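You operate a simulated robot arm through the tools that you are given. There is no shell and no other tool. Be economical: measure what you need, move in short steps, check, and stop when the job is done.

You are at the controls of a simulated two-armed robot. One attempt, no reset.

## Task
The motor has tripped: set the overload to the motor plate and reset it.
Fine: isolator off before the starter door opens; door shut and isolator on again at the end. The hood stays up. Where these are worked on the way, their far stop is far enough and under half their travel is too little: starter door.

The check looks at the end state, three seconds after you hand in, the way a careful person would. Anything else that was tipped, shoved, dropped, spilled or broken makes it a failure.

## Robot
Two 7-joint arms with fingered hands on one trunk, on a base that drives. Base frame: it is fixed to the floor where the robot stands at the start and does not move with it; the origin is under the middle of the robot, x ahead of it, y to its left, z up. Units: mm, degrees, N and s.
The left shoulder is at the start at [70, 132, 917], the right one opposite. With the tool pointing down near the work surface each hand reaches from about 100 to 620 mm from the robot's upright axis, wherever it stands, measured 20 degrees to its own side. Places, roughly: blue overload reset button [500, 100, 600]; control plate [800, 0, 600]; grey heater switch [900, -100, 700]; hydraulic unit isolator switch [500, 100, 800]; hydraulic unit selector switch [600, 0, 700]; starter door [500, 100, 700]; teal switch knob [800, 400, 700]. Payload 2.3 kg a hand.
Tool frame (each hand has its own): the origin (TCP) lies between the finger pads and is the grasp point; the fingertips stand 25 mm ahead of it; z points along the fingers, y is the line along which they close. Largest opening 88 mm; the body of the gripper starts 29 mm behind the TCP. The gripper is a hand of 3 fingers: y runs from the thumb to the fingers, the wrist lies at [-13, -97, -162] in the tool frame.
Orientation is that of the tool frame in the base frame, as a unit quaternion [x, y, z, w]. With the fingers straight down and the wrist toward the robot, the tool's x, y and z point along [0, 1, 0], [1, 0, 0] and [0, 0, -1] of the base frame.

## Interface
- The arms move only by the tool play_rows. It takes "left_plan", "right_plan" or both (then of equal length, played together; a hand with none holds still); each is a list of rows, each a list of 6 numbers: the turn, a rotation vector about the tool's x, y, z in degrees, then the shift along the tool's x, y, z in m. In form: [[ax, ay, az, dx, dy, dz], ...]. A call has 1 to 8 rows; each row shifts and turns the commanded pose from where the row before left it, along the tool's axes as they then stand. Each row takes 0.2 s and may step no farther than 50 mm and 8.6 degrees from the row before; otherwise, the whole call is refused. Where a pose cannot be reached the arm comes as near as it can. A force on the tool above 50 N (or 10 N above the force at the start of the call, whichever is more), or a blocked arm, ends the call early, and 0.2 s more pass. In this call time passes only in rows, and 0.2 s behind the last. It gives the time, the measured TCP pose, the force on the tool (base axes), the opening and the grip force at its end, in the units of the frame above (readings bear some noise), with the torque about the TCP (base axes, N m) and any sound that the robot's microphone picked up, and new pictures: "show" is both (left out), scene, wrist or none (wrist: the cameras of the hands that moved).
- Cameras (640 x 400 px; columns grow to the right, rows downward): "scene" is now at [110, -17.9, 1206.7]; the picture's right is [-0.10, -1.00, 0.00], its down [-0.82, 0.08, -0.57] and it looks along [0.57, -0.06, -0.82] (base axes); focal length 249 px, centre (320, 200). "left" rides on the left gripper at [-58, -85, -99] in its tool frame; the picture's right is [-0.67, -0.35, 0.66], its down [0.69, -0.63, 0.37] and it looks along [0.29, 0.69, 0.66] (tool axes); focal length 261 px, centre (320, 200). "right" rides on the right gripper at [58, -85, -99] in its tool frame; the picture's right is [-0.67, 0.35, -0.66], its down [-0.69, -0.63, 0.37] and it looks along [-0.29, 0.69, 0.66] (tool axes); focal length 261 px, centre (320, 200). There is no depth. A picture from a camera that has moved, and an enlarged one, comes with that camera's place and axes in the base frame and with its lens. The place of the scene camera against the robot may be out by one fixed shift of up to 18 mm in any direction.
- raise_lower(by): slides the trunk up (or, below 0, down) by that many mm; the arms and the scene camera ride with it, the base frame stays. It gives what a move gives, with no picture.
- roll_base(legs): drives the robot by 1 to 6 legs, each [ahead, left, turn to the left] in mm, mm and degrees, along the robot's own axes; the way and the turn of a leg run together, so that a leg with both is an arc; at most 1500 mm and 180 degrees a leg. The arms and the cameras ride along, it lands a little off, and it stops where it bumps. It gives what a move gives, and a new picture of the scene camera.
- curl_fingers(index, middle, thumb_bend, thumb_turn, hand): sets how far each is bent, from 0 (flat) to 100 (curled in); at 30 the hand is open as for a grip, at 70 the pads meet at the TCP. One left out holds its place. A second passes; each finger stops where it meets its share of the squeeze, and holds until it gets a number again. It is the only way to open and close the hand. It gives what a move gives, with no picture; readings hold the bend of each and the force on the fingers (four entries, about 0 where the hand has none), thumb and palm. thumb_turn goes from beside the hand (0) to across from the fingers (100), as for a grip.
- turn_head(pan, tilt): turns the head with the scene camera to pan (to the left, within 86 degrees either way) and tilt (down, from -29 to 69), counted from straight ahead of the robot. It gives what a move gives, and a new picture of the scene camera.
- enlarge(camera, box): a new picture of the part [left, top, right, bottom] of that camera's present view, enlarged. It takes no simulated time.
- close_job(): hands the job in; it is judged then, once.

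Work in short steps. Places have to be worked out from the pictures, the camera data and where the tool is seen: move nearer, look again, correct. Check each grasp and each placing, and mend what went wrong. You have 120 turns and 260 pictures in all, those below and enlarged ones among them. Open the grippers and draw the arms clear of the work before you hand the job in, unless the task says otherwise; then end with one line.

The tools are called after "Request:" as name(argument=value, ...) on one line, values as JSON. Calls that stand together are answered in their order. play_rows: Moves the arms, as the interface text tells. Its arguments: {"type":"object","properties":{"left_plan":{"type":"array"},"right_plan":{"type":"array"},"show":{"type":"string","enum":["both","scene","wrist","none"]}},"required":[]} The other tools are called the same way: raise_lower (by) slides the trunk up or down; curl_fingers (index, middle, thumb_bend, thumb_turn, hand) moves the fingers one by one; roll_base (legs) drives the base; turn_head (pan, tilt) turns the head that bears the scene camera; enlarge (camera, box) takes an enlarged picture of a part of a camera's view; close_job () hands the job in.

At the start:

```text
clock: 0.0
left_ee_pos: [429.5, 144.0, 915.2]
left_orientation: [0.707, 0.707, 0.0, 0.0]
left_ft_force: [0.0, -0.2, -0.5]
left_ft_torque: [-0.02, 0.01, 0.0]
left_width: 87.8
left_grip_force: 0.1
left_shape: jaw
left_bend: [30.0, 30.0, 30.0, 98.0]
left_finger forces: [0.0, 0.0, 0.1, 0.1, 0.0, 0.1]
right_ee_pos: [440.5, -147.4, 904.9]
right_orientation: [0.707, 0.707, 0.0, 0.0]
right_ft_force: [0.7, 0.5, -0.4]
right_ft_torque: [0.0, -0.02, -0.03]
right_width: 87.6
right_grip_force: 0.0
right_shape: jaw
right_bend: [30.0, 30.0, 30.0, 98.0]
right_finger forces: [0.1, 0.0, 0.0, 0.0, 0.0, 0.0]
trunk travel left (down, up): [-475.0, 365.0]
robot x, y, heading: [-3.7, -2.4, 0.1]
head pan, tilt: [-5.5, 55.0]
```

scene: 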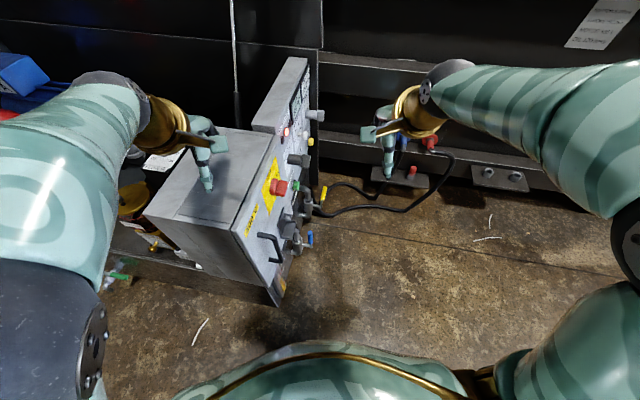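
right: 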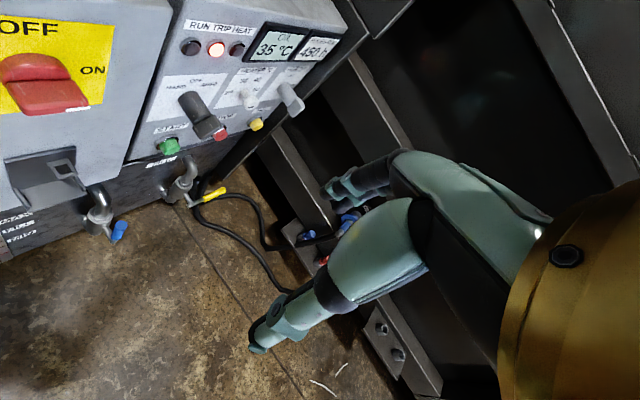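
left: 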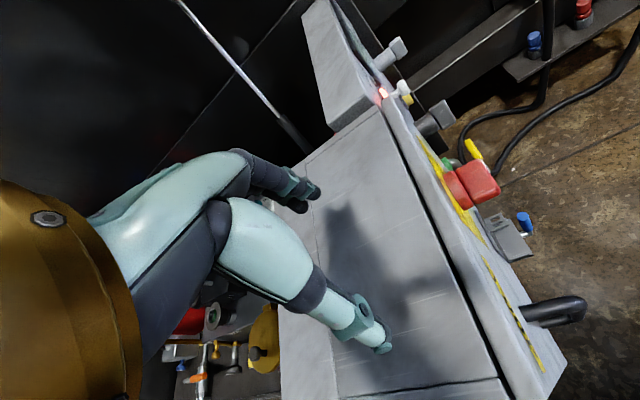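

The cabinet's front faces to my right (−y). I look closer at it before moving.

Request:
enlarge(camera="scene", box=[140, 50, 340, 310])

Request:
enlarge(camera="right", box=[0, 0, 360, 260])

```text
1.54 times, centred on (240, 180) of scene
camera zoom: at [110.0, -17.9, 1206.7], right [-0.1, -1.0, 0.0], down [-0.82, 0.08, -0.57], along [0.57, -0.06, -0.82], focal length 383 px, centre (443, 231)
```

zoom: 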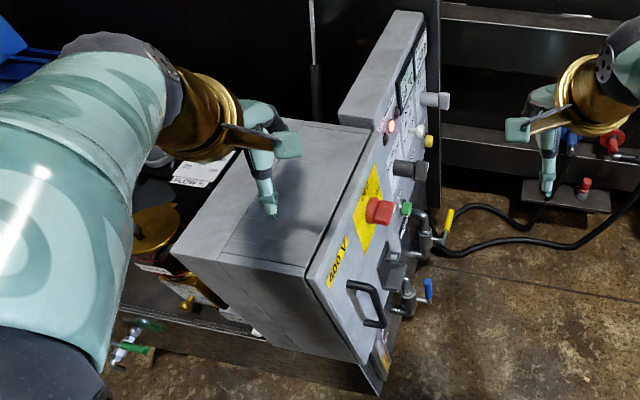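

```text
1.54 times, centred on (180, 130) of right
camera zoom: at [355.3, -90.0, 1004.9], right [0.35, -0.67, 0.66], down [-0.63, -0.69, -0.37], along [0.69, -0.29, -0.66], focal length 401 px, centre (535, 308)
```

zoom: 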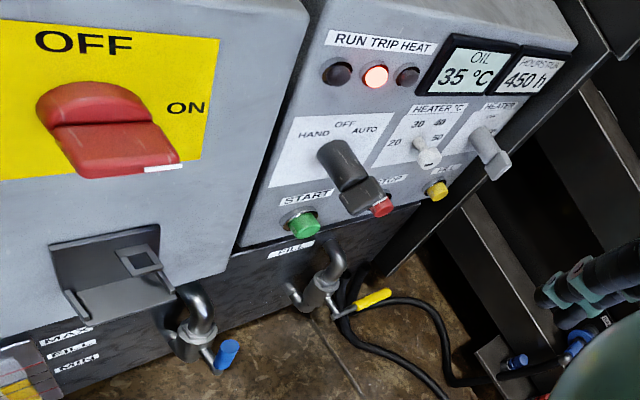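

I look around to see where the base can drive and where the motor plate is.

Request:
turn_head(pan=-50, tilt=50)

Request:
turn_head(pan=40, tilt=40)

Request:
turn_head(pan=0, tilt=15)

```text
clock: 1.1
left_ee_pos: [428.7, 143.1, 914.8]
left_orientation: [0.707, 0.707, 0.0, 0.0]
left_ft_force: [0.9, -0.2, -0.5]
left_ft_torque: [0.02, 0.02, 0.0]
left_width: 88.1
left_grip_force: 0.0
left_shape: jaw
left_bend: [30.0, 30.0, 30.0, 98.0]
left_finger forces: [0.0, 0.1, 0.0, 0.0, 0.0, 0.0]
right_ee_pos: [441.3, -148.5, 906.4]
right_orientation: [0.707, 0.707, 0.0, 0.0]
right_ft_force: [0.3, 0.1, 0.7]
right_ft_torque: [0.02, -0.04, -0.02]
right_width: 87.7
right_grip_force: 0.1
right_shape: jaw
right_bend: [30.0, 30.0, 30.0, 98.0]
right_finger forces: [0.1, 0.0, 0.1, 0.0, 0.1, 0.1]
trunk travel left (down, up): [-475.0, 365.0]
robot x, y, heading: [0.6, 2.2, -0.2]
head pan, tilt: [-50.0, 50.0]
camera scene: at [87.8, -69.9, 1213.1], right [-0.77, -0.64, 0.0], down [-0.49, 0.59, -0.64], along [0.41, -0.49, -0.77], focal length 249 px, centre (320, 200)
```

scene: 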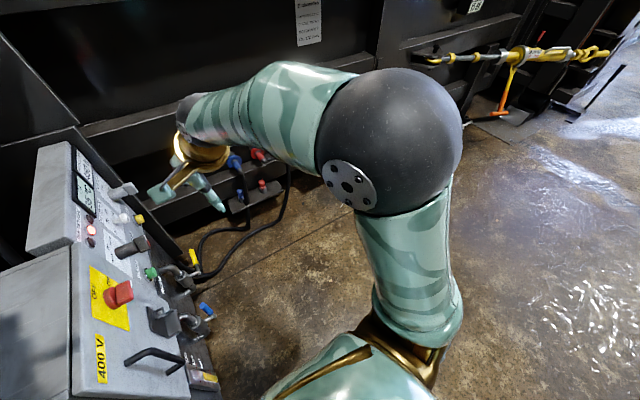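

```text
clock: 2.8
left_ee_pos: [430.7, 144.3, 915.7]
left_orientation: [0.707, 0.707, -0.001, 0.001]
left_ft_force: [0.1, -0.3, -1.0]
left_ft_torque: [0.01, -0.01, -0.02]
left_width: 87.9
left_grip_force: 0.1
left_shape: jaw
left_bend: [30.0, 30.0, 30.0, 98.0]
left_finger forces: [0.0, 0.0, 0.0, 0.0, 0.0, 0.0]
right_ee_pos: [441.1, -147.9, 905.3]
right_orientation: [0.707, 0.707, 0.0, 0.0]
right_ft_force: [0.1, -0.7, 0.8]
right_ft_torque: [0.01, 0.04, 0.03]
right_width: 87.9
right_grip_force: 0.2
right_shape: jaw
right_bend: [30.0, 30.0, 30.0, 98.0]
right_finger forces: [0.0, 0.0, 0.1, 0.0, 0.1, 0.0]
trunk travel left (down, up): [-475.0, 365.0]
robot x, y, heading: [1.3, -0.3, 0.3]
head pan, tilt: [40.0, 40.0]
camera scene: at [103.4, 43.7, 1227.3], right [0.64, -0.77, 0.0], down [-0.49, -0.41, -0.77], along [0.59, 0.49, -0.64], focal length 249 px, centre (320, 200)
```

scene: 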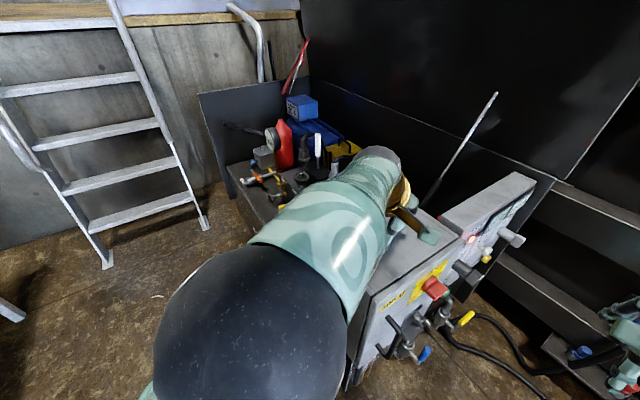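

```text
clock: 3.8
left_ee_pos: [428.4, 144.0, 916.5]
left_orientation: [0.707, 0.707, 0.0, 0.0]
left_ft_force: [-0.8, -0.2, -0.1]
left_ft_torque: [0.0, -0.01, 0.02]
left_width: 87.7
left_grip_force: 0.1
left_shape: jaw
left_bend: [30.0, 30.0, 30.0, 98.0]
left_finger forces: [0.0, 0.0, 0.1, 0.0, 0.0, 0.1]
right_ee_pos: [440.6, -147.3, 904.5]
right_orientation: [0.707, 0.707, 0.0, 0.0]
right_ft_force: [-0.1, -0.2, -0.4]
right_ft_torque: [-0.01, 0.01, 0.0]
right_width: 87.8
right_grip_force: 0.1
right_shape: jaw
right_bend: [30.0, 30.0, 30.0, 98.0]
right_finger forces: [0.0, 0.0, 0.0, 0.0, 0.1, 0.0]
trunk travel left (down, up): [-475.0, 365.0]
robot x, y, heading: [0.7, 5.3, 0.2]
head pan, tilt: [0.0, 15.0]
camera scene: at [131.6, -10.8, 1266.8], right [0.0, -1.0, 0.0], down [-0.26, 0.0, -0.97], along [0.97, 0.0, -0.26], focal length 249 px, centre (320, 200)
```

scene: 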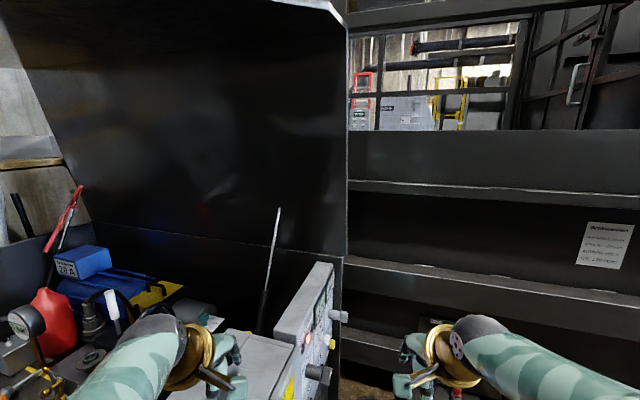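

The right-hand floor is free. I drive sideways to the right, turn to face the cabinet, then slide along to it.

Request:
roll_base(legs=[[0, -550, 0], [0, 0, 90]])

Request:
turn_head(pan=-20, tilt=35)

```text
clock: 10.8
left_ee_pos: [-152.6, -116.8, 916.4]
left_orientation: [-0.01, 1.0, 0.0, 0.0]
left_ft_force: [0.3, 1.0, 0.6]
left_ft_torque: [0.01, 0.0, -0.01]
left_width: 87.6
left_grip_force: 0.1
left_shape: jaw
left_bend: [30.0, 30.0, 30.0, 98.0]
left_finger forces: [0.0, 0.0, 0.0, 0.0, 0.0, 0.0]
right_ee_pos: [139.0, -99.6, 904.2]
right_orientation: [-0.009, 1.0, 0.0, 0.0]
right_ft_force: [-0.3, -1.0, -0.5]
right_ft_torque: [0.01, -0.02, 0.0]
right_width: 87.7
right_grip_force: 0.0
right_shape: jaw
right_bend: [30.0, 30.0, 30.0, 98.0]
right_finger forces: [0.1, 0.0, 0.1, 0.0, 0.1, 0.1]
trunk travel left (down, up): [-475.0, 365.0]
robot x, y, heading: [-2.0, -542.1, 91.1]
head pan, tilt: [0.0, 15.0]
camera scene: at [-14.6, -410.4, 1266.8], right [1.0, 0.02, 0.0], down [0.0, -0.26, -0.97], along [-0.02, 0.97, -0.26], focal length 249 px, centre (320, 200)
```

scene: 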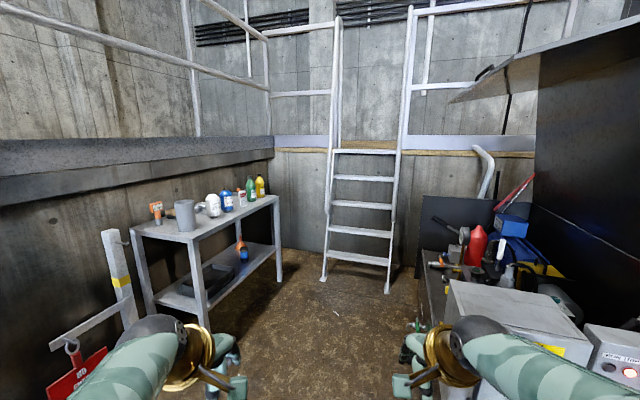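

```text
clock: 11.7
left_ee_pos: [-152.2, -116.6, 915.8]
left_orientation: [-0.009, 1.0, 0.0, -0.001]
left_ft_force: [0.8, 0.0, 0.4]
left_ft_torque: [0.0, 0.01, 0.01]
left_width: 87.8
left_grip_force: 0.0
left_shape: jaw
left_bend: [30.0, 30.0, 30.0, 98.0]
left_finger forces: [0.0, 0.1, 0.0, 0.0, 0.0, 0.1]
right_ee_pos: [140.1, -99.7, 905.0]
right_orientation: [-0.01, 1.0, -0.001, -0.001]
right_ft_force: [0.0, -0.3, -0.4]
right_ft_torque: [-0.06, 0.03, 0.01]
right_width: 87.6
right_grip_force: 0.0
right_shape: jaw
right_bend: [30.0, 30.0, 30.0, 98.0]
right_finger forces: [0.0, 0.0, 0.1, 0.0, 0.0, 0.1]
trunk travel left (down, up): [-475.0, 365.0]
robot x, y, heading: [-4.4, -536.7, 91.1]
head pan, tilt: [-20.0, 35.0]
camera scene: at [15.6, -420.5, 1234.9], right [0.95, -0.32, 0.0], down [-0.19, -0.54, -0.82], along [0.27, 0.78, -0.57], focal length 249 px, centre (320, 200)
```

scene: 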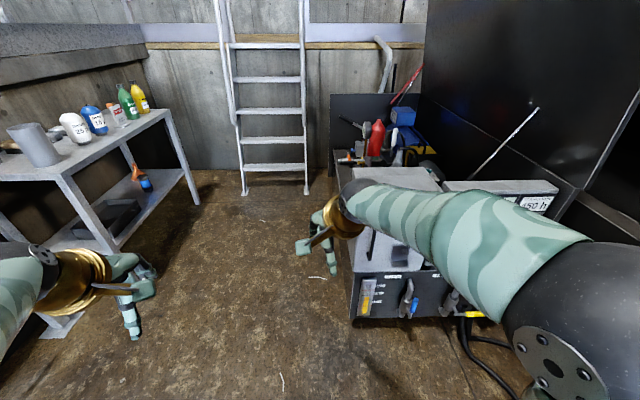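

Clear. I slide right (+x) until I'm in front of the starter box.

Request:
roll_base(legs=[[-100, -450, -1]])

Request:
turn_head(pan=0, tilt=45)

```text
clock: 14.4
left_ee_pos: [307.1, -210.1, 915.7]
left_orientation: [0.003, 1.0, 0.0, -0.001]
left_ft_force: [-0.6, 0.1, -0.6]
left_ft_torque: [0.0, -0.02, 0.0]
left_width: 88.0
left_grip_force: 0.1
left_shape: jaw
left_bend: [30.0, 30.0, 30.0, 98.0]
left_finger forces: [0.1, 0.1, 0.0, 0.0, 0.0, 0.0]
right_ee_pos: [599.8, -198.2, 905.7]
right_orientation: [0.003, 1.0, 0.0, 0.0]
right_ft_force: [-0.1, -0.6, 0.1]
right_ft_torque: [-0.02, 0.0, 0.03]
right_width: 87.9
right_grip_force: 0.1
right_shape: jaw
right_bend: [30.0, 30.0, 30.0, 98.0]
right_finger forces: [0.0, 0.1, 0.0, 0.0, 0.0, 0.0]
trunk travel left (down, up): [-475.0, 365.0]
robot x, y, heading: [448.9, -637.5, 89.5]
head pan, tilt: [-20.0, 35.0]
camera scene: at [467.7, -517.5, 1234.9], right [0.94, -0.35, 0.0], down [-0.2, -0.54, -0.82], along [0.28, 0.77, -0.57], focal length 249 px, centre (320, 200)
```

scene: 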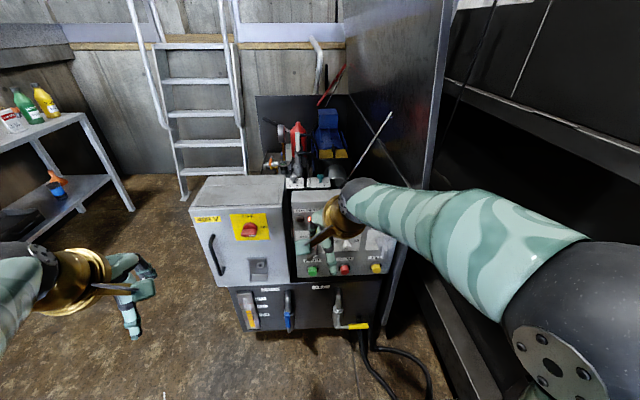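

```text
clock: 15.3
left_ee_pos: [306.5, -208.6, 916.2]
left_orientation: [0.002, 1.0, 0.0, 0.0]
left_ft_force: [0.5, -0.2, -0.5]
left_ft_torque: [0.02, 0.02, -0.02]
left_width: 87.7
left_grip_force: 0.0
left_shape: jaw
left_bend: [30.0, 30.0, 30.0, 98.0]
left_finger forces: [0.0, 0.0, 0.0, 0.0, 0.1, 0.1]
right_ee_pos: [598.7, -199.0, 903.7]
right_orientation: [0.002, 1.0, 0.0, 0.001]
right_ft_force: [0.3, -0.1, -0.2]
right_ft_torque: [0.0, -0.01, 0.03]
right_width: 87.7
right_grip_force: 0.0
right_shape: jaw
right_bend: [30.0, 30.0, 30.0, 98.0]
right_finger forces: [0.0, 0.0, 0.1, 0.1, 0.0, 0.1]
trunk travel left (down, up): [-475.0, 365.0]
robot x, y, heading: [451.9, -639.6, 89.6]
head pan, tilt: [0.0, 45.0]
camera scene: at [437.7, -518.7, 1220.1], right [1.0, -0.01, 0.0], down [0.0, -0.71, -0.71], along [0.0, 0.71, -0.71], focal length 249 px, centre (320, 200)
```

scene: 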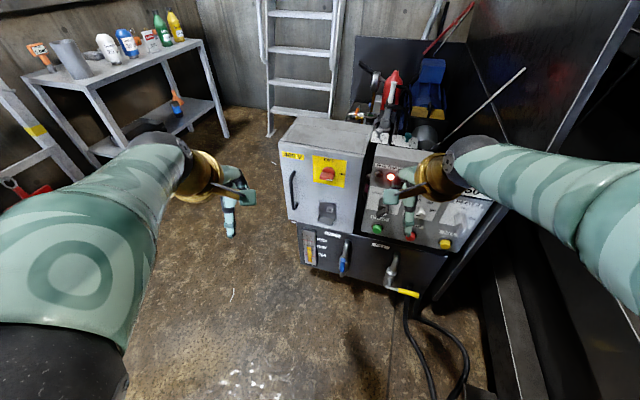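

I enlarge the cabinet and the things behind it.

Request:
enlarge(camera="scene", box=[270, 100, 430, 200])

Request:
enlarge(camera="scene", box=[330, 30, 490, 150])

```text
4.00 times, centred on (350, 150) of scene
camera zoom: at [437.7, -518.7, 1220.1], right [1.0, -0.01, 0.0], down [0.0, -0.71, -0.71], along [0.0, 0.71, -0.71], focal length 995 px, centre (200, 400)
```

zoom: 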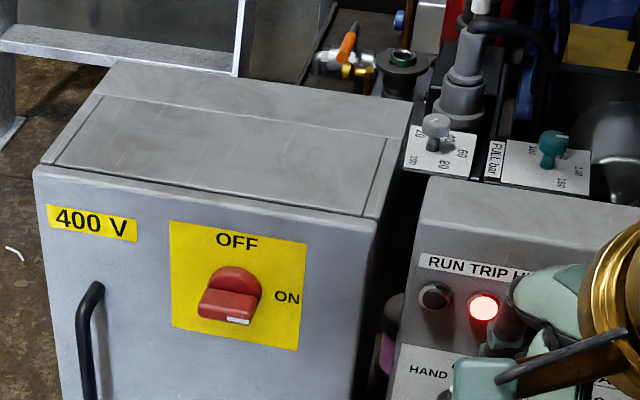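

```text
3.33 times, centred on (410, 90) of scene
camera zoom: at [437.7, -518.7, 1220.1], right [1.0, -0.01, 0.0], down [0.0, -0.71, -0.71], along [0.0, 0.71, -0.71], focal length 829 px, centre (20, 567)
```

zoom: 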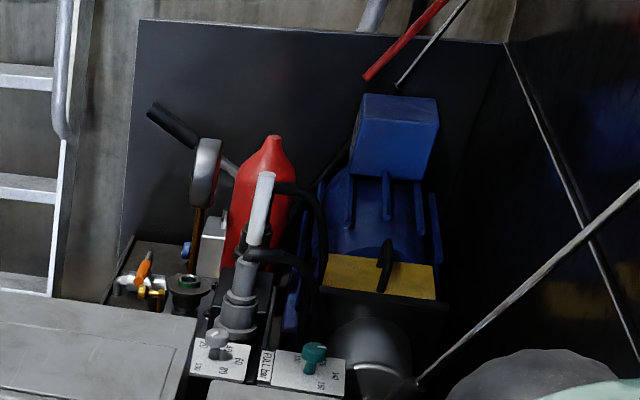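

The blue motor's terminal box carries a label on its left (−x) face. I drive back left to read it.

Request:
roll_base(legs=[[0, 600, 0], [250, 0, 0]])

Request:
turn_head(pan=-35, tilt=20)

```text
clock: 20.1
left_ee_pos: [-280.0, 47.3, 917.1]
left_orientation: [0.004, 1.0, -0.001, 0.0]
left_ft_force: [-0.3, -0.4, -0.1]
left_ft_torque: [0.01, -0.01, -0.02]
left_width: 87.9
left_grip_force: 0.0
left_shape: jaw
left_bend: [30.0, 30.0, 30.0, 98.0]
left_finger forces: [0.1, 0.0, 0.1, 0.1, 0.0, 0.1]
right_ee_pos: [11.8, 57.0, 904.5]
right_orientation: [0.004, 1.0, 0.0, 0.0]
right_ft_force: [-1.1, 0.7, 0.4]
right_ft_torque: [0.02, 0.01, -0.03]
right_width: 87.5
right_grip_force: 0.2
right_shape: jaw
right_bend: [30.0, 30.0, 30.0, 98.0]
right_finger forces: [0.0, 0.0, 0.1, 0.0, 0.0, 0.1]
trunk travel left (down, up): [-475.0, 365.0]
robot x, y, heading: [-139.5, -381.2, 89.6]
head pan, tilt: [0.0, 45.0]
camera scene: at [-151.1, -261.8, 1220.1], right [1.0, -0.01, 0.0], down [-0.01, -0.71, -0.71], along [0.01, 0.71, -0.71], focal length 249 px, centre (320, 200)
```

scene: 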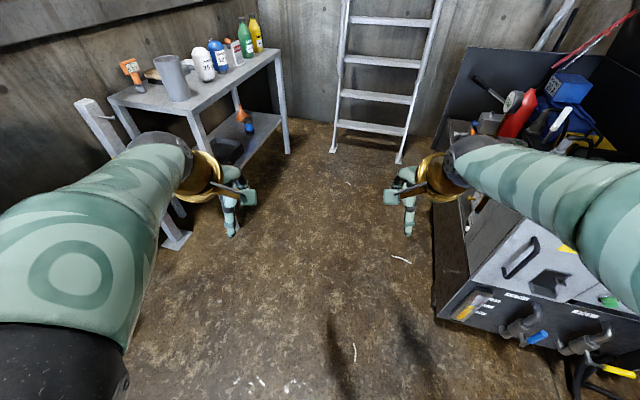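

```text
clock: 21.1
left_ee_pos: [-280.8, 48.7, 915.1]
left_orientation: [0.004, 1.0, 0.0, 0.0]
left_ft_force: [-0.6, 0.5, 0.0]
left_ft_torque: [-0.01, 0.02, 0.01]
left_width: 87.7
left_grip_force: 0.0
left_shape: jaw
left_bend: [30.0, 30.0, 30.0, 98.0]
left_finger forces: [0.0, 0.0, 0.0, 0.1, 0.0, 0.1]
right_ee_pos: [12.5, 58.6, 904.9]
right_orientation: [0.005, 1.0, 0.0, 0.001]
right_ft_force: [0.0, 0.3, -0.2]
right_ft_torque: [-0.03, -0.01, 0.0]
right_width: 87.7
right_grip_force: 0.2
right_shape: jaw
right_bend: [30.0, 30.0, 30.0, 98.0]
right_finger forces: [0.0, 0.1, 0.0, 0.0, 0.0, 0.1]
trunk travel left (down, up): [-475.0, 365.0]
robot x, y, heading: [-142.3, -382.5, 89.6]
head pan, tilt: [-35.0, 20.0]
camera scene: at [-97.8, -267.0, 1258.6], right [0.81, -0.58, 0.0], down [-0.2, -0.28, -0.94], along [0.55, 0.77, -0.34], focal length 249 px, centre (320, 200)
```

scene: 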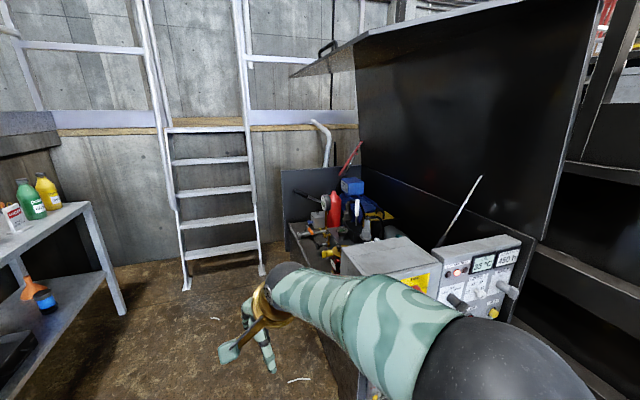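

Request:
enlarge(camera="scene", box=[330, 170, 380, 202])

```text
12.50 times, centred on (355, 186) of scene
camera zoom: at [-97.8, -267.0, 1258.6], right [0.81, -0.58, 0.0], down [-0.2, -0.28, -0.94], along [0.55, 0.77, -0.34], focal length 3108 px, centre (-118, 375)
```

zoom: 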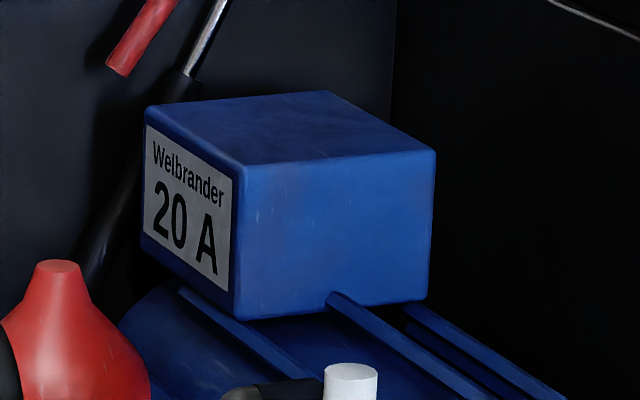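

Plate reads 20 A. I return to the front of the box.

Request:
roll_base(legs=[[-220, 0, 0], [0, -560, 0.4]])

Request:
turn_head(pan=0, tilt=40)

```text
clock: 25.6
left_ee_pos: [277.1, -175.9, 915.7]
left_orientation: [-0.002, 1.0, 0.0, 0.0]
left_ft_force: [-0.9, -0.3, -0.8]
left_ft_torque: [0.0, 0.0, 0.03]
left_width: 87.9
left_grip_force: 0.1
left_shape: jaw
left_bend: [30.0, 30.0, 30.0, 98.0]
left_finger forces: [0.0, 0.0, 0.1, 0.1, 0.0, 0.0]
right_ee_pos: [570.3, -162.3, 904.5]
right_orientation: [-0.002, 1.0, 0.0, 0.0]
right_ft_force: [-0.1, -0.7, -0.2]
right_ft_torque: [0.0, -0.01, -0.01]
right_width: 87.8
right_grip_force: 0.1
right_shape: jaw
right_bend: [30.0, 30.0, 30.0, 98.0]
right_finger forces: [0.0, 0.0, 0.0, 0.0, 0.0, 0.0]
trunk travel left (down, up): [-475.0, 365.0]
robot x, y, heading: [422.3, -602.3, 90.2]
head pan, tilt: [-35.0, 20.0]
camera scene: at [464.2, -487.9, 1258.7], right [0.82, -0.57, 0.0], down [-0.2, -0.28, -0.94], along [0.54, 0.77, -0.34], focal length 249 px, centre (320, 200)
```

scene: 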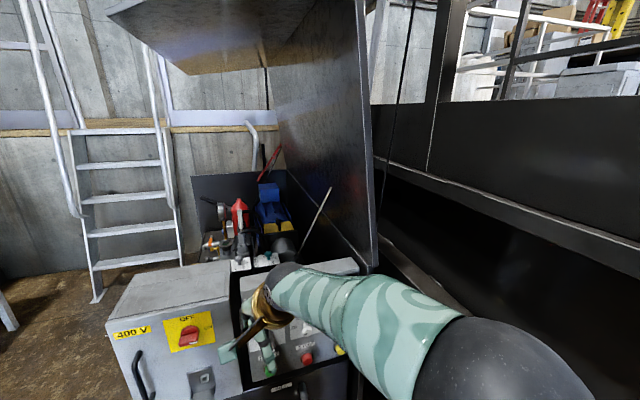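

```text
clock: 26.6
left_ee_pos: [277.6, -173.6, 914.8]
left_orientation: [-0.001, 1.0, 0.001, 0.0]
left_ft_force: [-0.1, 0.0, 0.3]
left_ft_torque: [0.01, 0.0, -0.01]
left_width: 87.7
left_grip_force: 0.0
left_shape: jaw
left_bend: [30.0, 30.0, 30.0, 98.0]
left_finger forces: [0.0, 0.1, 0.1, 0.0, 0.0, 0.0]
right_ee_pos: [569.8, -161.6, 904.3]
right_orientation: [-0.002, 1.0, 0.0, 0.0]
right_ft_force: [0.0, -0.9, 0.4]
right_ft_torque: [0.0, 0.0, 0.01]
right_width: 87.8
right_grip_force: 0.0
right_shape: jaw
right_bend: [30.0, 30.0, 30.0, 98.0]
right_finger forces: [0.0, 0.1, 0.1, 0.0, 0.0, 0.0]
trunk travel left (down, up): [-475.0, 365.0]
robot x, y, heading: [424.1, -606.4, 90.3]
head pan, tilt: [0.0, 40.0]
camera scene: at [410.9, -479.3, 1227.3], right [1.0, 0.0, 0.0], down [0.0, -0.64, -0.77], along [0.0, 0.77, -0.64], focal length 249 px, centre (320, 200)
```

scene: 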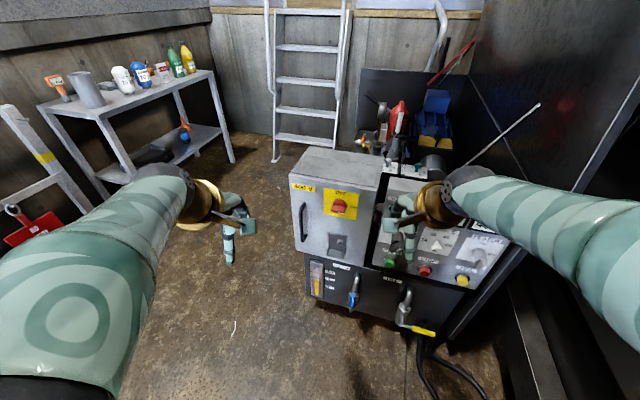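

I enlarge the box face from here to see knob, hasp and handle.

Request:
enlarge(camera="scene", box=[280, 170, 380, 260])

Request:
enlarge(camera="right", box=[0, 0, 640, 400])

Request:
enlarge(camera="left", box=[0, 0, 640, 400])

```text
4.44 times, centred on (330, 215) of scene
camera zoom: at [410.9, -479.3, 1227.3], right [1.0, 0.0, 0.0], down [0.0, -0.64, -0.77], along [0.0, 0.77, -0.64], focal length 1105 px, centre (276, 133)
```

zoom: 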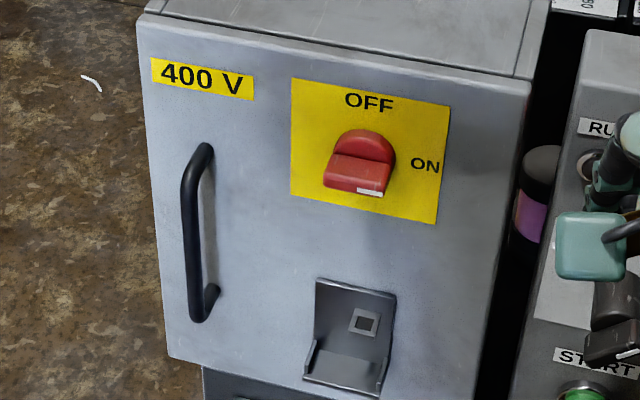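

```text
1.00 times, centred on (320, 200) of right
camera zoom: at [511.8, -247.0, 1004.9], right [0.67, 0.35, 0.66], down [0.69, -0.63, -0.37], along [0.28, 0.69, -0.66], focal length 261 px, centre (320, 200)
```

zoom: 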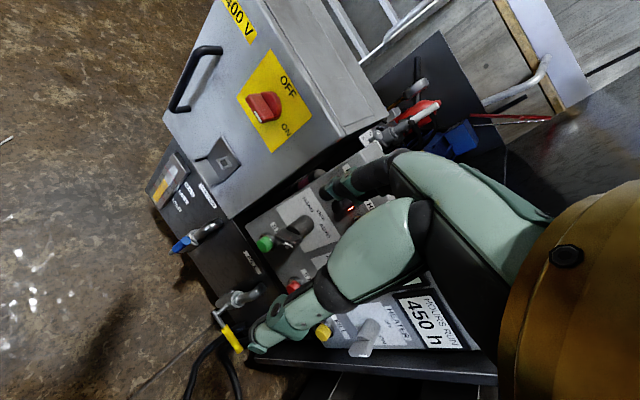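

```text
1.00 times, centred on (320, 200) of left
camera zoom: at [334.7, -259.3, 1014.3], right [0.67, -0.35, -0.66], down [-0.68, -0.63, -0.37], along [-0.29, 0.69, -0.66], focal length 261 px, centre (320, 200)
```

zoom: 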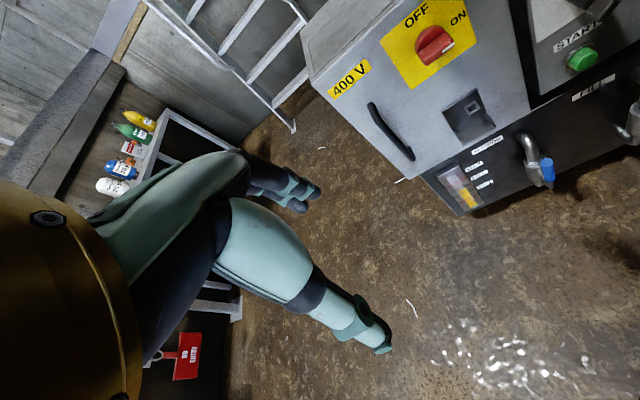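

Triangulating from the wrist cameras: knob about (473, 48, 768), handle about (367, 88, 590–744). So the face is yawed by about −20°. I square up to it.

Request:
roll_base(legs=[[30, 143, -20]])

Request:
enlarge(camera="left", box=[320, 0, 640, 240])

Request:
enlarge(camera="right", box=[100, 0, 420, 240])

```text
clock: 28.1
left_ee_pos: [298.2, -98.3, 915.8]
left_orientation: [0.172, 0.985, 0.0, 0.0]
left_ft_force: [0.7, -0.4, 0.1]
left_ft_torque: [0.0, -0.03, -0.01]
left_width: 87.8
left_grip_force: 0.1
left_shape: jaw
left_bend: [30.0, 30.0, 30.0, 98.0]
left_finger forces: [0.0, 0.0, 0.0, 0.0, 0.1, 0.1]
right_ee_pos: [577.4, -186.2, 906.0]
right_orientation: [0.172, 0.985, 0.0, 0.0]
right_ft_force: [-0.7, -0.2, 0.3]
right_ft_torque: [-0.03, -0.01, -0.01]
right_width: 87.6
right_grip_force: 0.1
right_shape: jaw
right_bend: [30.0, 30.0, 30.0, 98.0]
right_finger forces: [0.1, 0.1, 0.1, 0.1, 0.1, 0.1]
trunk travel left (down, up): [-475.0, 365.0]
robot x, y, heading: [290.0, -547.6, 70.2]
head pan, tilt: [0.0, 40.0]
camera scene: at [323.1, -434.0, 1227.3], right [0.94, -0.34, 0.0], down [-0.22, -0.6, -0.77], along [0.26, 0.72, -0.64], focal length 249 px, centre (320, 200)
```

scene: 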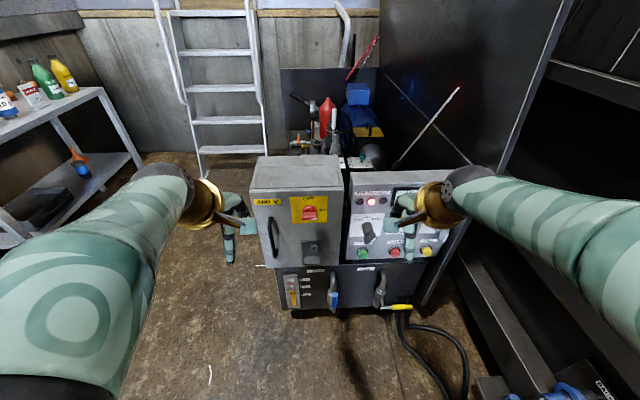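

```text
1.67 times, centred on (480, 120) of left
camera zoom: at [323.2, -196.9, 1014.3], right [0.51, -0.55, -0.66], down [-0.86, -0.36, -0.37], along [-0.03, 0.75, -0.66], focal length 434 px, centre (53, 333)
```

zoom: 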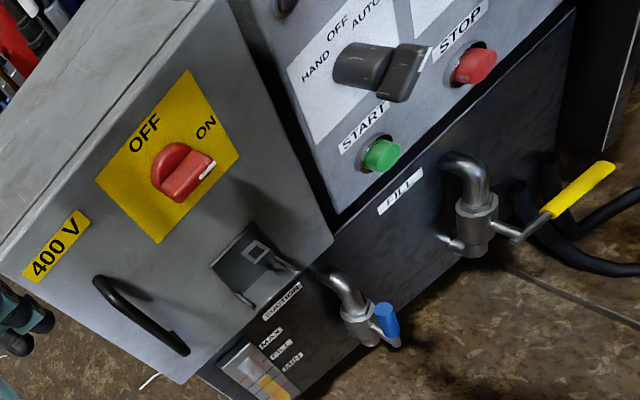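

```text
1.67 times, centred on (260, 120) of right
camera zoom: at [494.0, -245.5, 1004.9], right [0.75, 0.1, 0.66], down [0.43, -0.82, -0.37], along [0.5, 0.56, -0.66], focal length 434 px, centre (420, 333)
```

zoom: 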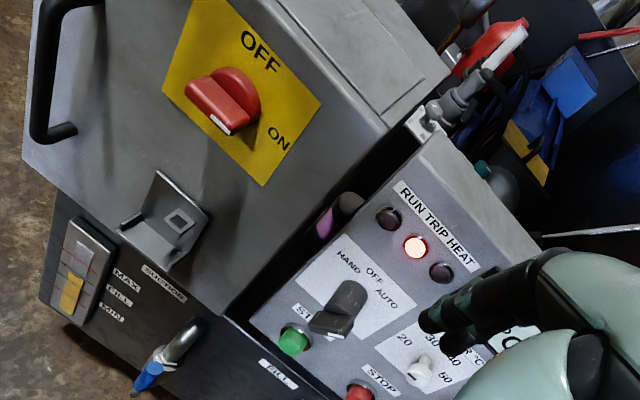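

Alignment is good; knob front at about (472, 48, 768) from both views. I pitch the right hand to point at the face.

Request:
play_rows(right_plan=[[-8.5, 0, 0, 0, 0, 0], [-8.5, 0, 0, 0, 0, 0], [-8.5, 0, 0, 0, 0, 0], [-8.5, 0, 0, 0, 0, 0], [-8.5, 0, 0, 0, 0, 0], [-8.5, 0, 0, 0, 0, 0], [-8.5, 0, 0, 0, 0, 0], [-8.5, 0, 0, 0, 0, 0]], show="none")

Request:
play_rows(right_plan=[[-7.5, 0, 0, 0, 0, 0], [-7.5, 0, 0, 0, 0, 0], [-7, 0, 0, 0, 0, 0], [0, 0, 0, 0.04, -0.046, 0], [0, 0, 0, 0.04, -0.046, 0], [0, 0, 0, 0.04, -0.046, 0]], show="both")

```text
clock: 29.9
left_ee_pos: [296.0, -95.5, 914.4]
left_orientation: [0.171, 0.985, 0.0, 0.002]
left_ft_force: [0.1, 0.3, 0.2]
left_ft_torque: [0.01, -0.03, -0.03]
left_width: 87.5
left_grip_force: 0.1
left_shape: jaw
left_bend: [30.0, 30.0, 30.0, 98.0]
left_finger forces: [0.0, 0.0, 0.0, 0.1, 0.1, 0.0]
right_ee_pos: [562.4, -189.4, 896.7]
right_orientation: [0.161, 0.893, 0.412, 0.088]
right_ft_force: [0.0, 0.5, -0.4]
right_ft_torque: [0.02, -0.01, 0.0]
right_width: 87.8
right_grip_force: 0.1
right_shape: jaw
right_bend: [30.0, 30.0, 30.0, 98.0]
right_finger forces: [0.0, 0.0, 0.0, 0.1, 0.0, 0.1]
right hand out of reach, approached as far as the arm can: row 1, 2, 7, 8
trunk travel left (down, up): [-475.0, 365.0]
robot x, y, heading: [291.2, -550.7, 70.3]
head pan, tilt: [0.0, 40.0]
```

```text
refused: row 4 steps farther than a row can; nothing moved
```

Rotation lags/limited partway; I continue moving down and toward the target with smaller steps.

Request:
play_rows(right_plan=[[0, 0, 0, 0.03, 0, 0.03], [0, 0, 0, 0.03, 0, 0.03], [0, 0, 0, 0.03, -0.03, 0], [0, 0, 0, 0.03, -0.03, 0]], show="scene")

```text
clock: 30.9
left_ee_pos: [297.4, -95.9, 916.8]
left_orientation: [0.171, 0.985, 0.0, 0.001]
left_ft_force: [-0.4, -0.6, -0.6]
left_ft_torque: [0.02, 0.01, -0.01]
left_width: 87.8
left_grip_force: 0.1
left_shape: jaw
left_bend: [30.0, 30.0, 30.0, 98.0]
left_finger forces: [0.0, 0.0, 0.1, 0.0, 0.0, 0.0]
right_ee_pos: [455.6, -138.0, 810.1]
right_orientation: [0.163, 0.892, 0.412, 0.086]
right_ft_force: [-0.5, -0.3, 0.7]
right_ft_torque: [0.0, 0.01, 0.02]
right_width: 87.8
right_grip_force: 0.1
right_shape: jaw
right_bend: [30.0, 30.0, 30.0, 98.0]
right_finger forces: [0.0, 0.0, 0.0, 0.0, 0.1, 0.0]
trunk travel left (down, up): [-475.0, 365.0]
robot x, y, heading: [290.0, -554.5, 70.2]
head pan, tilt: [0.0, 40.0]
camera scene: at [321.7, -433.1, 1227.3], right [0.94, -0.34, 0.0], down [-0.22, -0.61, -0.77], along [0.26, 0.72, -0.64], focal length 249 px, centre (320, 200)
```

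scene: 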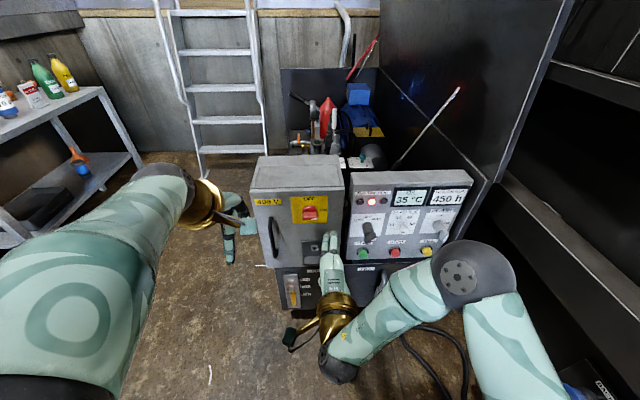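

The hand is ~40° below horizontal; I finish the pitch here, staying clear of the door.

Request:
play_rows(right_plan=[[-8, 0, 0, 0, 0, 0], [-8, 0, 0, 0, 0, 0], [-8, 0, 0, 0, 0, 0], [-8, 0, 0, 0, 0, 0], [-8, 0, 0, 0, 0, 0]], show="both")

```text
clock: 32.1
left_ee_pos: [299.1, -96.0, 915.0]
left_orientation: [0.172, 0.985, 0.0, -0.001]
left_ft_force: [-0.1, 1.2, 0.5]
left_ft_torque: [0.0, -0.01, 0.02]
left_width: 87.4
left_grip_force: 0.1
left_shape: jaw
left_bend: [30.0, 30.0, 30.0, 98.0]
left_finger forces: [0.0, 0.1, 0.0, 0.1, 0.0, 0.0]
right_ee_pos: [477.6, -85.3, 820.8]
right_orientation: [0.124, 0.698, 0.692, 0.135]
right_ft_force: [-0.1, 0.2, 0.6]
right_ft_torque: [-0.02, -0.03, 0.05]
right_width: 87.7
right_grip_force: 0.1
right_shape: jaw
right_bend: [30.0, 30.0, 30.0, 98.0]
right_finger forces: [0.0, 0.0, 0.0, 0.0, 0.0, 0.0]
right hand out of reach, approached as far as the arm can: row 3, 4, 5
trunk travel left (down, up): [-475.0, 365.0]
robot x, y, heading: [286.4, -548.2, 70.2]
head pan, tilt: [0.0, 40.0]
camera scene: at [323.1, -433.4, 1227.3], right [0.94, -0.34, 0.0], down [-0.22, -0.61, -0.77], along [0.26, 0.72, -0.64], focal length 249 px, centre (320, 200)
camera right: at [389.0, -157.8, 735.2], right [0.38, -0.85, 0.36], down [0.78, 0.09, -0.62], along [0.49, 0.52, 0.7], focal length 261 px, centre (320, 200)
```

scene: 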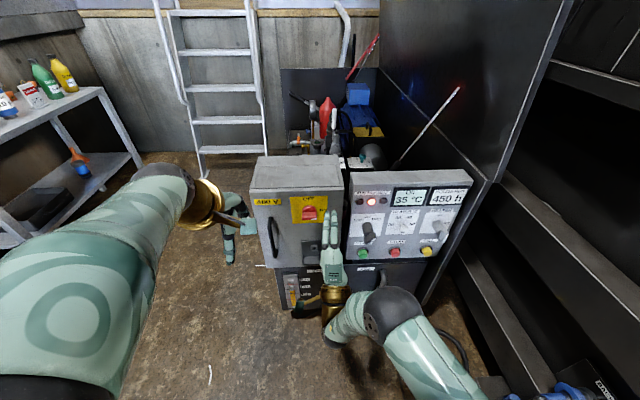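
right: 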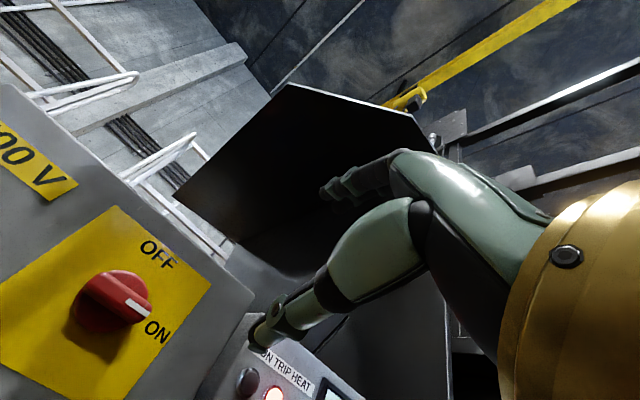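

Tool axis is now horizontal, aligned to the face normal. I move to ~60 mm in front of the knob.

Request:
play_rows(right_plan=[[0, 0, 0, 0.018, -0.018, 0.02], [0, 0, 0, 0.018, -0.018, 0.02], [0, 0, 0, 0.017, -0.017, 0.02]], show="both")

```text
clock: 32.9
left_ee_pos: [299.4, -97.2, 915.2]
left_orientation: [0.172, 0.985, 0.0, 0.0]
left_ft_force: [-0.4, -0.9, 0.8]
left_ft_torque: [0.02, -0.04, 0.02]
left_width: 87.8
left_grip_force: 0.1
left_shape: jaw
left_bend: [30.0, 30.0, 30.0, 98.0]
left_finger forces: [0.0, 0.0, 0.0, 0.0, 0.0, 0.0]
right_ee_pos: [487.6, -21.1, 772.8]
right_orientation: [0.122, 0.7, 0.69, 0.137]
right_ft_force: [-0.3, -0.4, 0.2]
right_ft_torque: [0.04, -0.02, -0.02]
right_width: 87.9
right_grip_force: 0.1
right_shape: jaw
right_bend: [30.0, 30.0, 30.0, 98.0]
right_finger forces: [0.0, 0.0, 0.0, 0.0, 0.1, 0.0]
right hand out of reach, approached as far as the arm can: row 1, 2, 3
trunk travel left (down, up): [-475.0, 365.0]
robot x, y, heading: [288.5, -555.4, 70.5]
head pan, tilt: [0.0, 40.0]
camera scene: at [322.9, -433.7, 1227.3], right [0.94, -0.34, 0.0], down [-0.22, -0.61, -0.77], along [0.26, 0.72, -0.64], focal length 249 px, centre (320, 200)
camera right: at [398.7, -94.5, 687.8], right [0.38, -0.85, 0.37], down [0.78, 0.08, -0.62], along [0.49, 0.52, 0.69], focal length 261 px, centre (320, 200)
```

scene: 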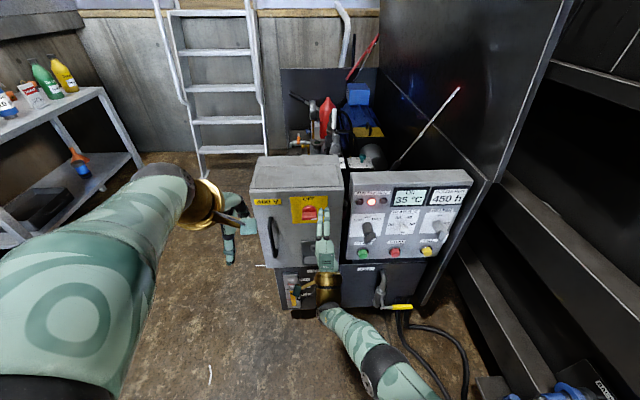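
right: 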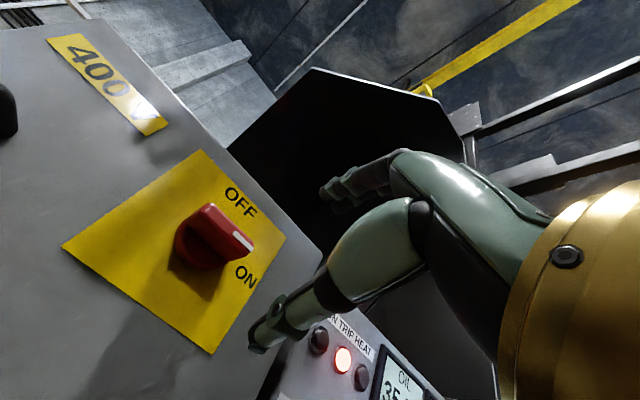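

The right arm is at its inward limit, ~38 mm right of the knob. I roll the base left 90 mm (along the face) to give it room.

Request:
roll_base(legs=[[0, 90, 0]])

Request:
play_rows(right_plan=[[0, 0, 0, -0.015, 0, 0], [0, 0, 0, -0.015, 0, 0]], show="wrist")

```text
clock: 34.0
left_ee_pos: [214.4, -66.6, 915.7]
left_orientation: [0.172, 0.985, 0.0, 0.0]
left_ft_force: [0.0, 0.5, -0.4]
left_ft_torque: [0.01, -0.02, 0.04]
left_width: 87.7
left_grip_force: 0.0
left_shape: jaw
left_bend: [30.0, 30.0, 30.0, 98.0]
left_finger forces: [0.0, 0.1, 0.0, 0.1, 0.0, 0.0]
right_ee_pos: [403.5, 8.1, 774.3]
right_orientation: [0.124, 0.698, 0.692, 0.137]
right_ft_force: [-0.1, -0.4, -0.6]
right_ft_torque: [-0.01, -0.03, 0.02]
right_width: 88.0
right_grip_force: 0.0
right_shape: jaw
right_bend: [30.0, 30.0, 30.0, 98.0]
right_finger forces: [0.0, 0.0, 0.0, 0.0, 0.0, 0.0]
trunk travel left (down, up): [-475.0, 365.0]
robot x, y, heading: [204.7, -515.3, 70.2]
head pan, tilt: [0.0, 40.0]
camera scene: at [237.7, -403.2, 1227.3], right [0.94, -0.34, 0.0], down [-0.22, -0.6, -0.77], along [0.26, 0.72, -0.64], focal length 249 px, centre (320, 200)
```

scene: 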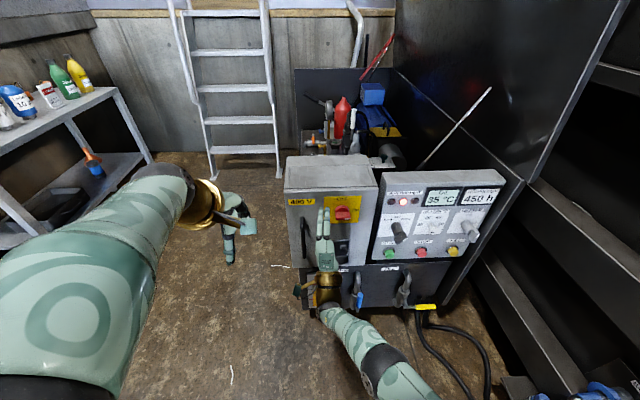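

```text
clock: 34.6
left_ee_pos: [213.9, -66.4, 915.6]
left_orientation: [0.172, 0.985, 0.0, 0.0]
left_ft_force: [0.3, -0.6, 0.9]
left_ft_torque: [0.01, 0.01, 0.0]
left_width: 87.8
left_grip_force: 0.1
left_shape: jaw
left_bend: [30.0, 30.0, 30.0, 98.0]
left_finger forces: [0.1, 0.1, 0.0, 0.1, 0.1, 0.0]
right_ee_pos: [431.2, -3.3, 773.6]
right_orientation: [0.123, 0.698, 0.692, 0.137]
right_ft_force: [0.5, -0.2, 1.4]
right_ft_torque: [0.02, -0.02, 0.01]
right_width: 87.6
right_grip_force: 0.1
right_shape: jaw
right_bend: [30.0, 30.0, 30.0, 98.0]
right_finger forces: [0.0, 0.0, 0.1, 0.0, 0.0, 0.0]
trunk travel left (down, up): [-475.0, 365.0]
robot x, y, heading: [202.1, -518.0, 70.1]
head pan, tilt: [0.0, 40.0]
camera right: at [342.4, -74.8, 688.4], right [0.38, -0.85, 0.37], down [0.78, 0.08, -0.62], along [0.49, 0.52, 0.7], focal length 261 px, centre (320, 200)
```

right: 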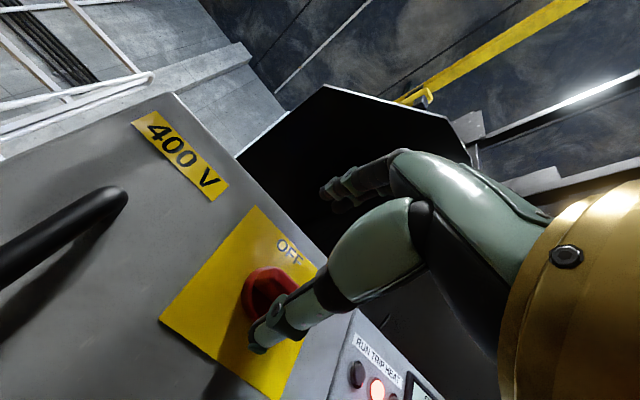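

The knob lies ~20 mm to the right and 62 mm ahead of the TCP. I shift over and advance around the bar.

Request:
play_rows(right_plan=[[0, 0, 0, -0.02, -0.005, 0], [0, 0, 0, 0, 0, 0.02], [0, 0, 0, 0, 0, 0.018], [0, 0, 0, 0, 0, 0.01]], show="both")

Request:
enlarge(camera="scene", box=[290, 170, 390, 250])

```text
clock: 35.6
left_ee_pos: [213.5, -66.8, 915.7]
left_orientation: [0.172, 0.985, 0.001, 0.001]
left_ft_force: [0.4, 0.1, 0.3]
left_ft_torque: [-0.03, -0.06, 0.03]
left_width: 87.7
left_grip_force: 0.0
left_shape: jaw
left_bend: [30.0, 30.0, 30.0, 98.0]
left_finger forces: [0.1, 0.0, 0.0, 0.0, 0.0, 0.0]
right_ee_pos: [462.9, 11.8, 777.3]
right_orientation: [0.125, 0.698, 0.692, 0.136]
right_ft_force: [0.0, 0.9, -0.1]
right_ft_torque: [-0.01, -0.02, -0.01]
right_width: 87.6
right_grip_force: 0.1
right_shape: jaw
right_bend: [30.0, 30.0, 30.0, 98.0]
right_finger forces: [0.1, 0.0, 0.1, 0.0, 0.1, 0.0]
right hand out of reach, approached as far as the arm can: row 3, 4
trunk travel left (down, up): [-475.0, 365.0]
robot x, y, heading: [201.7, -524.2, 70.3]
head pan, tilt: [0.0, 40.0]
camera scene: at [237.9, -403.1, 1227.3], right [0.94, -0.34, 0.0], down [-0.22, -0.6, -0.77], along [0.26, 0.72, -0.64], focal length 249 px, centre (320, 200)
camera right: at [373.1, -59.9, 693.2], right [0.38, -0.85, 0.37], down [0.78, 0.08, -0.62], along [0.49, 0.52, 0.7], focal length 261 px, centre (320, 200)
```

scene: 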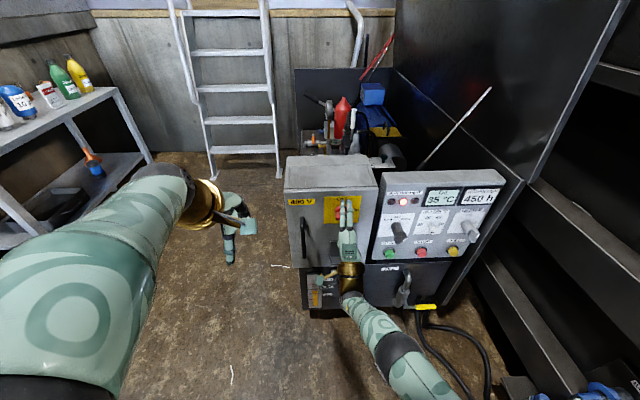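
right: 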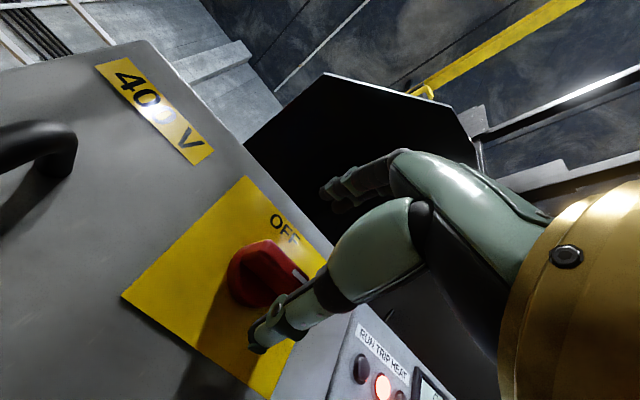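

```text
5.00 times, centred on (340, 210) of scene
camera zoom: at [237.9, -403.1, 1227.3], right [0.94, -0.34, 0.0], down [-0.22, -0.6, -0.77], along [0.26, 0.72, -0.64], focal length 1243 px, centre (220, 150)
```

zoom: 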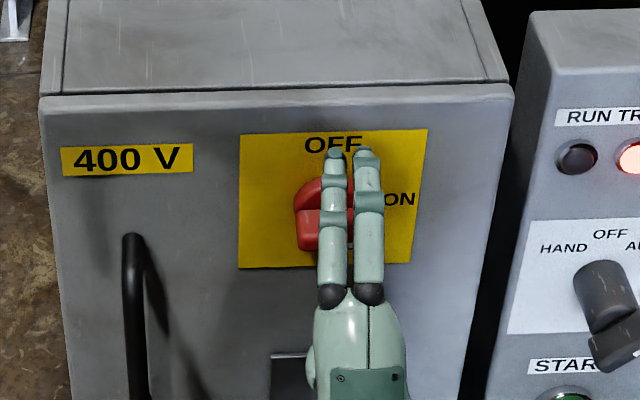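

The arm is at full stretch. I retract, roll forward 70 mm, and approach again.

Request:
play_rows(right_plan=[[0, 0, 0, 0.0, 0, -0.035], [0, 0, 0, 0.0, 0, -0.035]], show="none")

Request:
roll_base(legs=[[70, 0, 0]])

```text
clock: 36.2
left_ee_pos: [213.9, -67.5, 916.8]
left_orientation: [0.173, 0.985, 0.0, -0.001]
left_ft_force: [-1.2, 0.5, -0.1]
left_ft_torque: [-0.01, 0.02, 0.0]
left_width: 88.0
left_grip_force: 0.0
left_shape: jaw
left_bend: [30.0, 30.0, 30.0, 98.0]
left_finger forces: [0.0, 0.0, 0.0, 0.1, 0.0, 0.0]
right_ee_pos: [436.2, -53.4, 781.5]
right_orientation: [0.124, 0.697, 0.693, 0.137]
right_ft_force: [0.1, 0.0, 0.3]
right_ft_torque: [0.02, -0.02, -0.02]
right_width: 87.9
right_grip_force: 0.1
right_shape: jaw
right_bend: [30.0, 30.0, 30.0, 98.0]
right_finger forces: [0.1, 0.0, 0.0, 0.0, 0.0, 0.0]
trunk travel left (down, up): [-475.0, 365.0]
robot x, y, heading: [204.2, -520.5, 70.1]
head pan, tilt: [0.0, 40.0]
```

```text
clock: 37.2
left_ee_pos: [237.0, -1.4, 916.2]
left_orientation: [0.172, 0.985, 0.0, 0.0]
left_ft_force: [-0.7, 0.2, 0.2]
left_ft_torque: [-0.02, -0.03, 0.02]
left_width: 87.5
left_grip_force: 0.0
left_shape: jaw
left_bend: [30.0, 30.0, 30.0, 98.0]
left_finger forces: [0.0, 0.1, 0.0, 0.0, 0.1, 0.1]
right_ee_pos: [460.5, 11.7, 780.5]
right_orientation: [0.125, 0.698, 0.691, 0.139]
right_ft_force: [-0.8, 0.4, -1.3]
right_ft_torque: [-0.01, -0.01, 0.0]
right_width: 87.4
right_grip_force: 0.1
right_shape: jaw
right_bend: [30.0, 30.0, 30.0, 98.0]
right_finger forces: [0.0, 0.0, 0.0, 0.0, 0.1, 0.1]
trunk travel left (down, up): [-475.0, 365.0]
robot x, y, heading: [226.1, -453.7, 70.0]
head pan, tilt: [0.0, 40.0]
camera scene: at [261.3, -337.8, 1227.3], right [0.94, -0.34, 0.0], down [-0.22, -0.61, -0.77], along [0.26, 0.72, -0.64], focal length 249 px, centre (320, 200)
```

scene: 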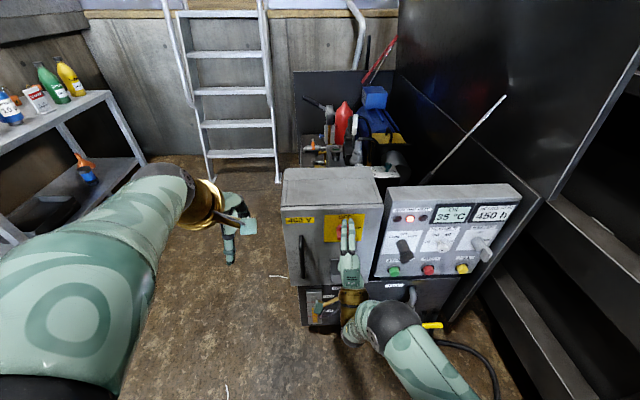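

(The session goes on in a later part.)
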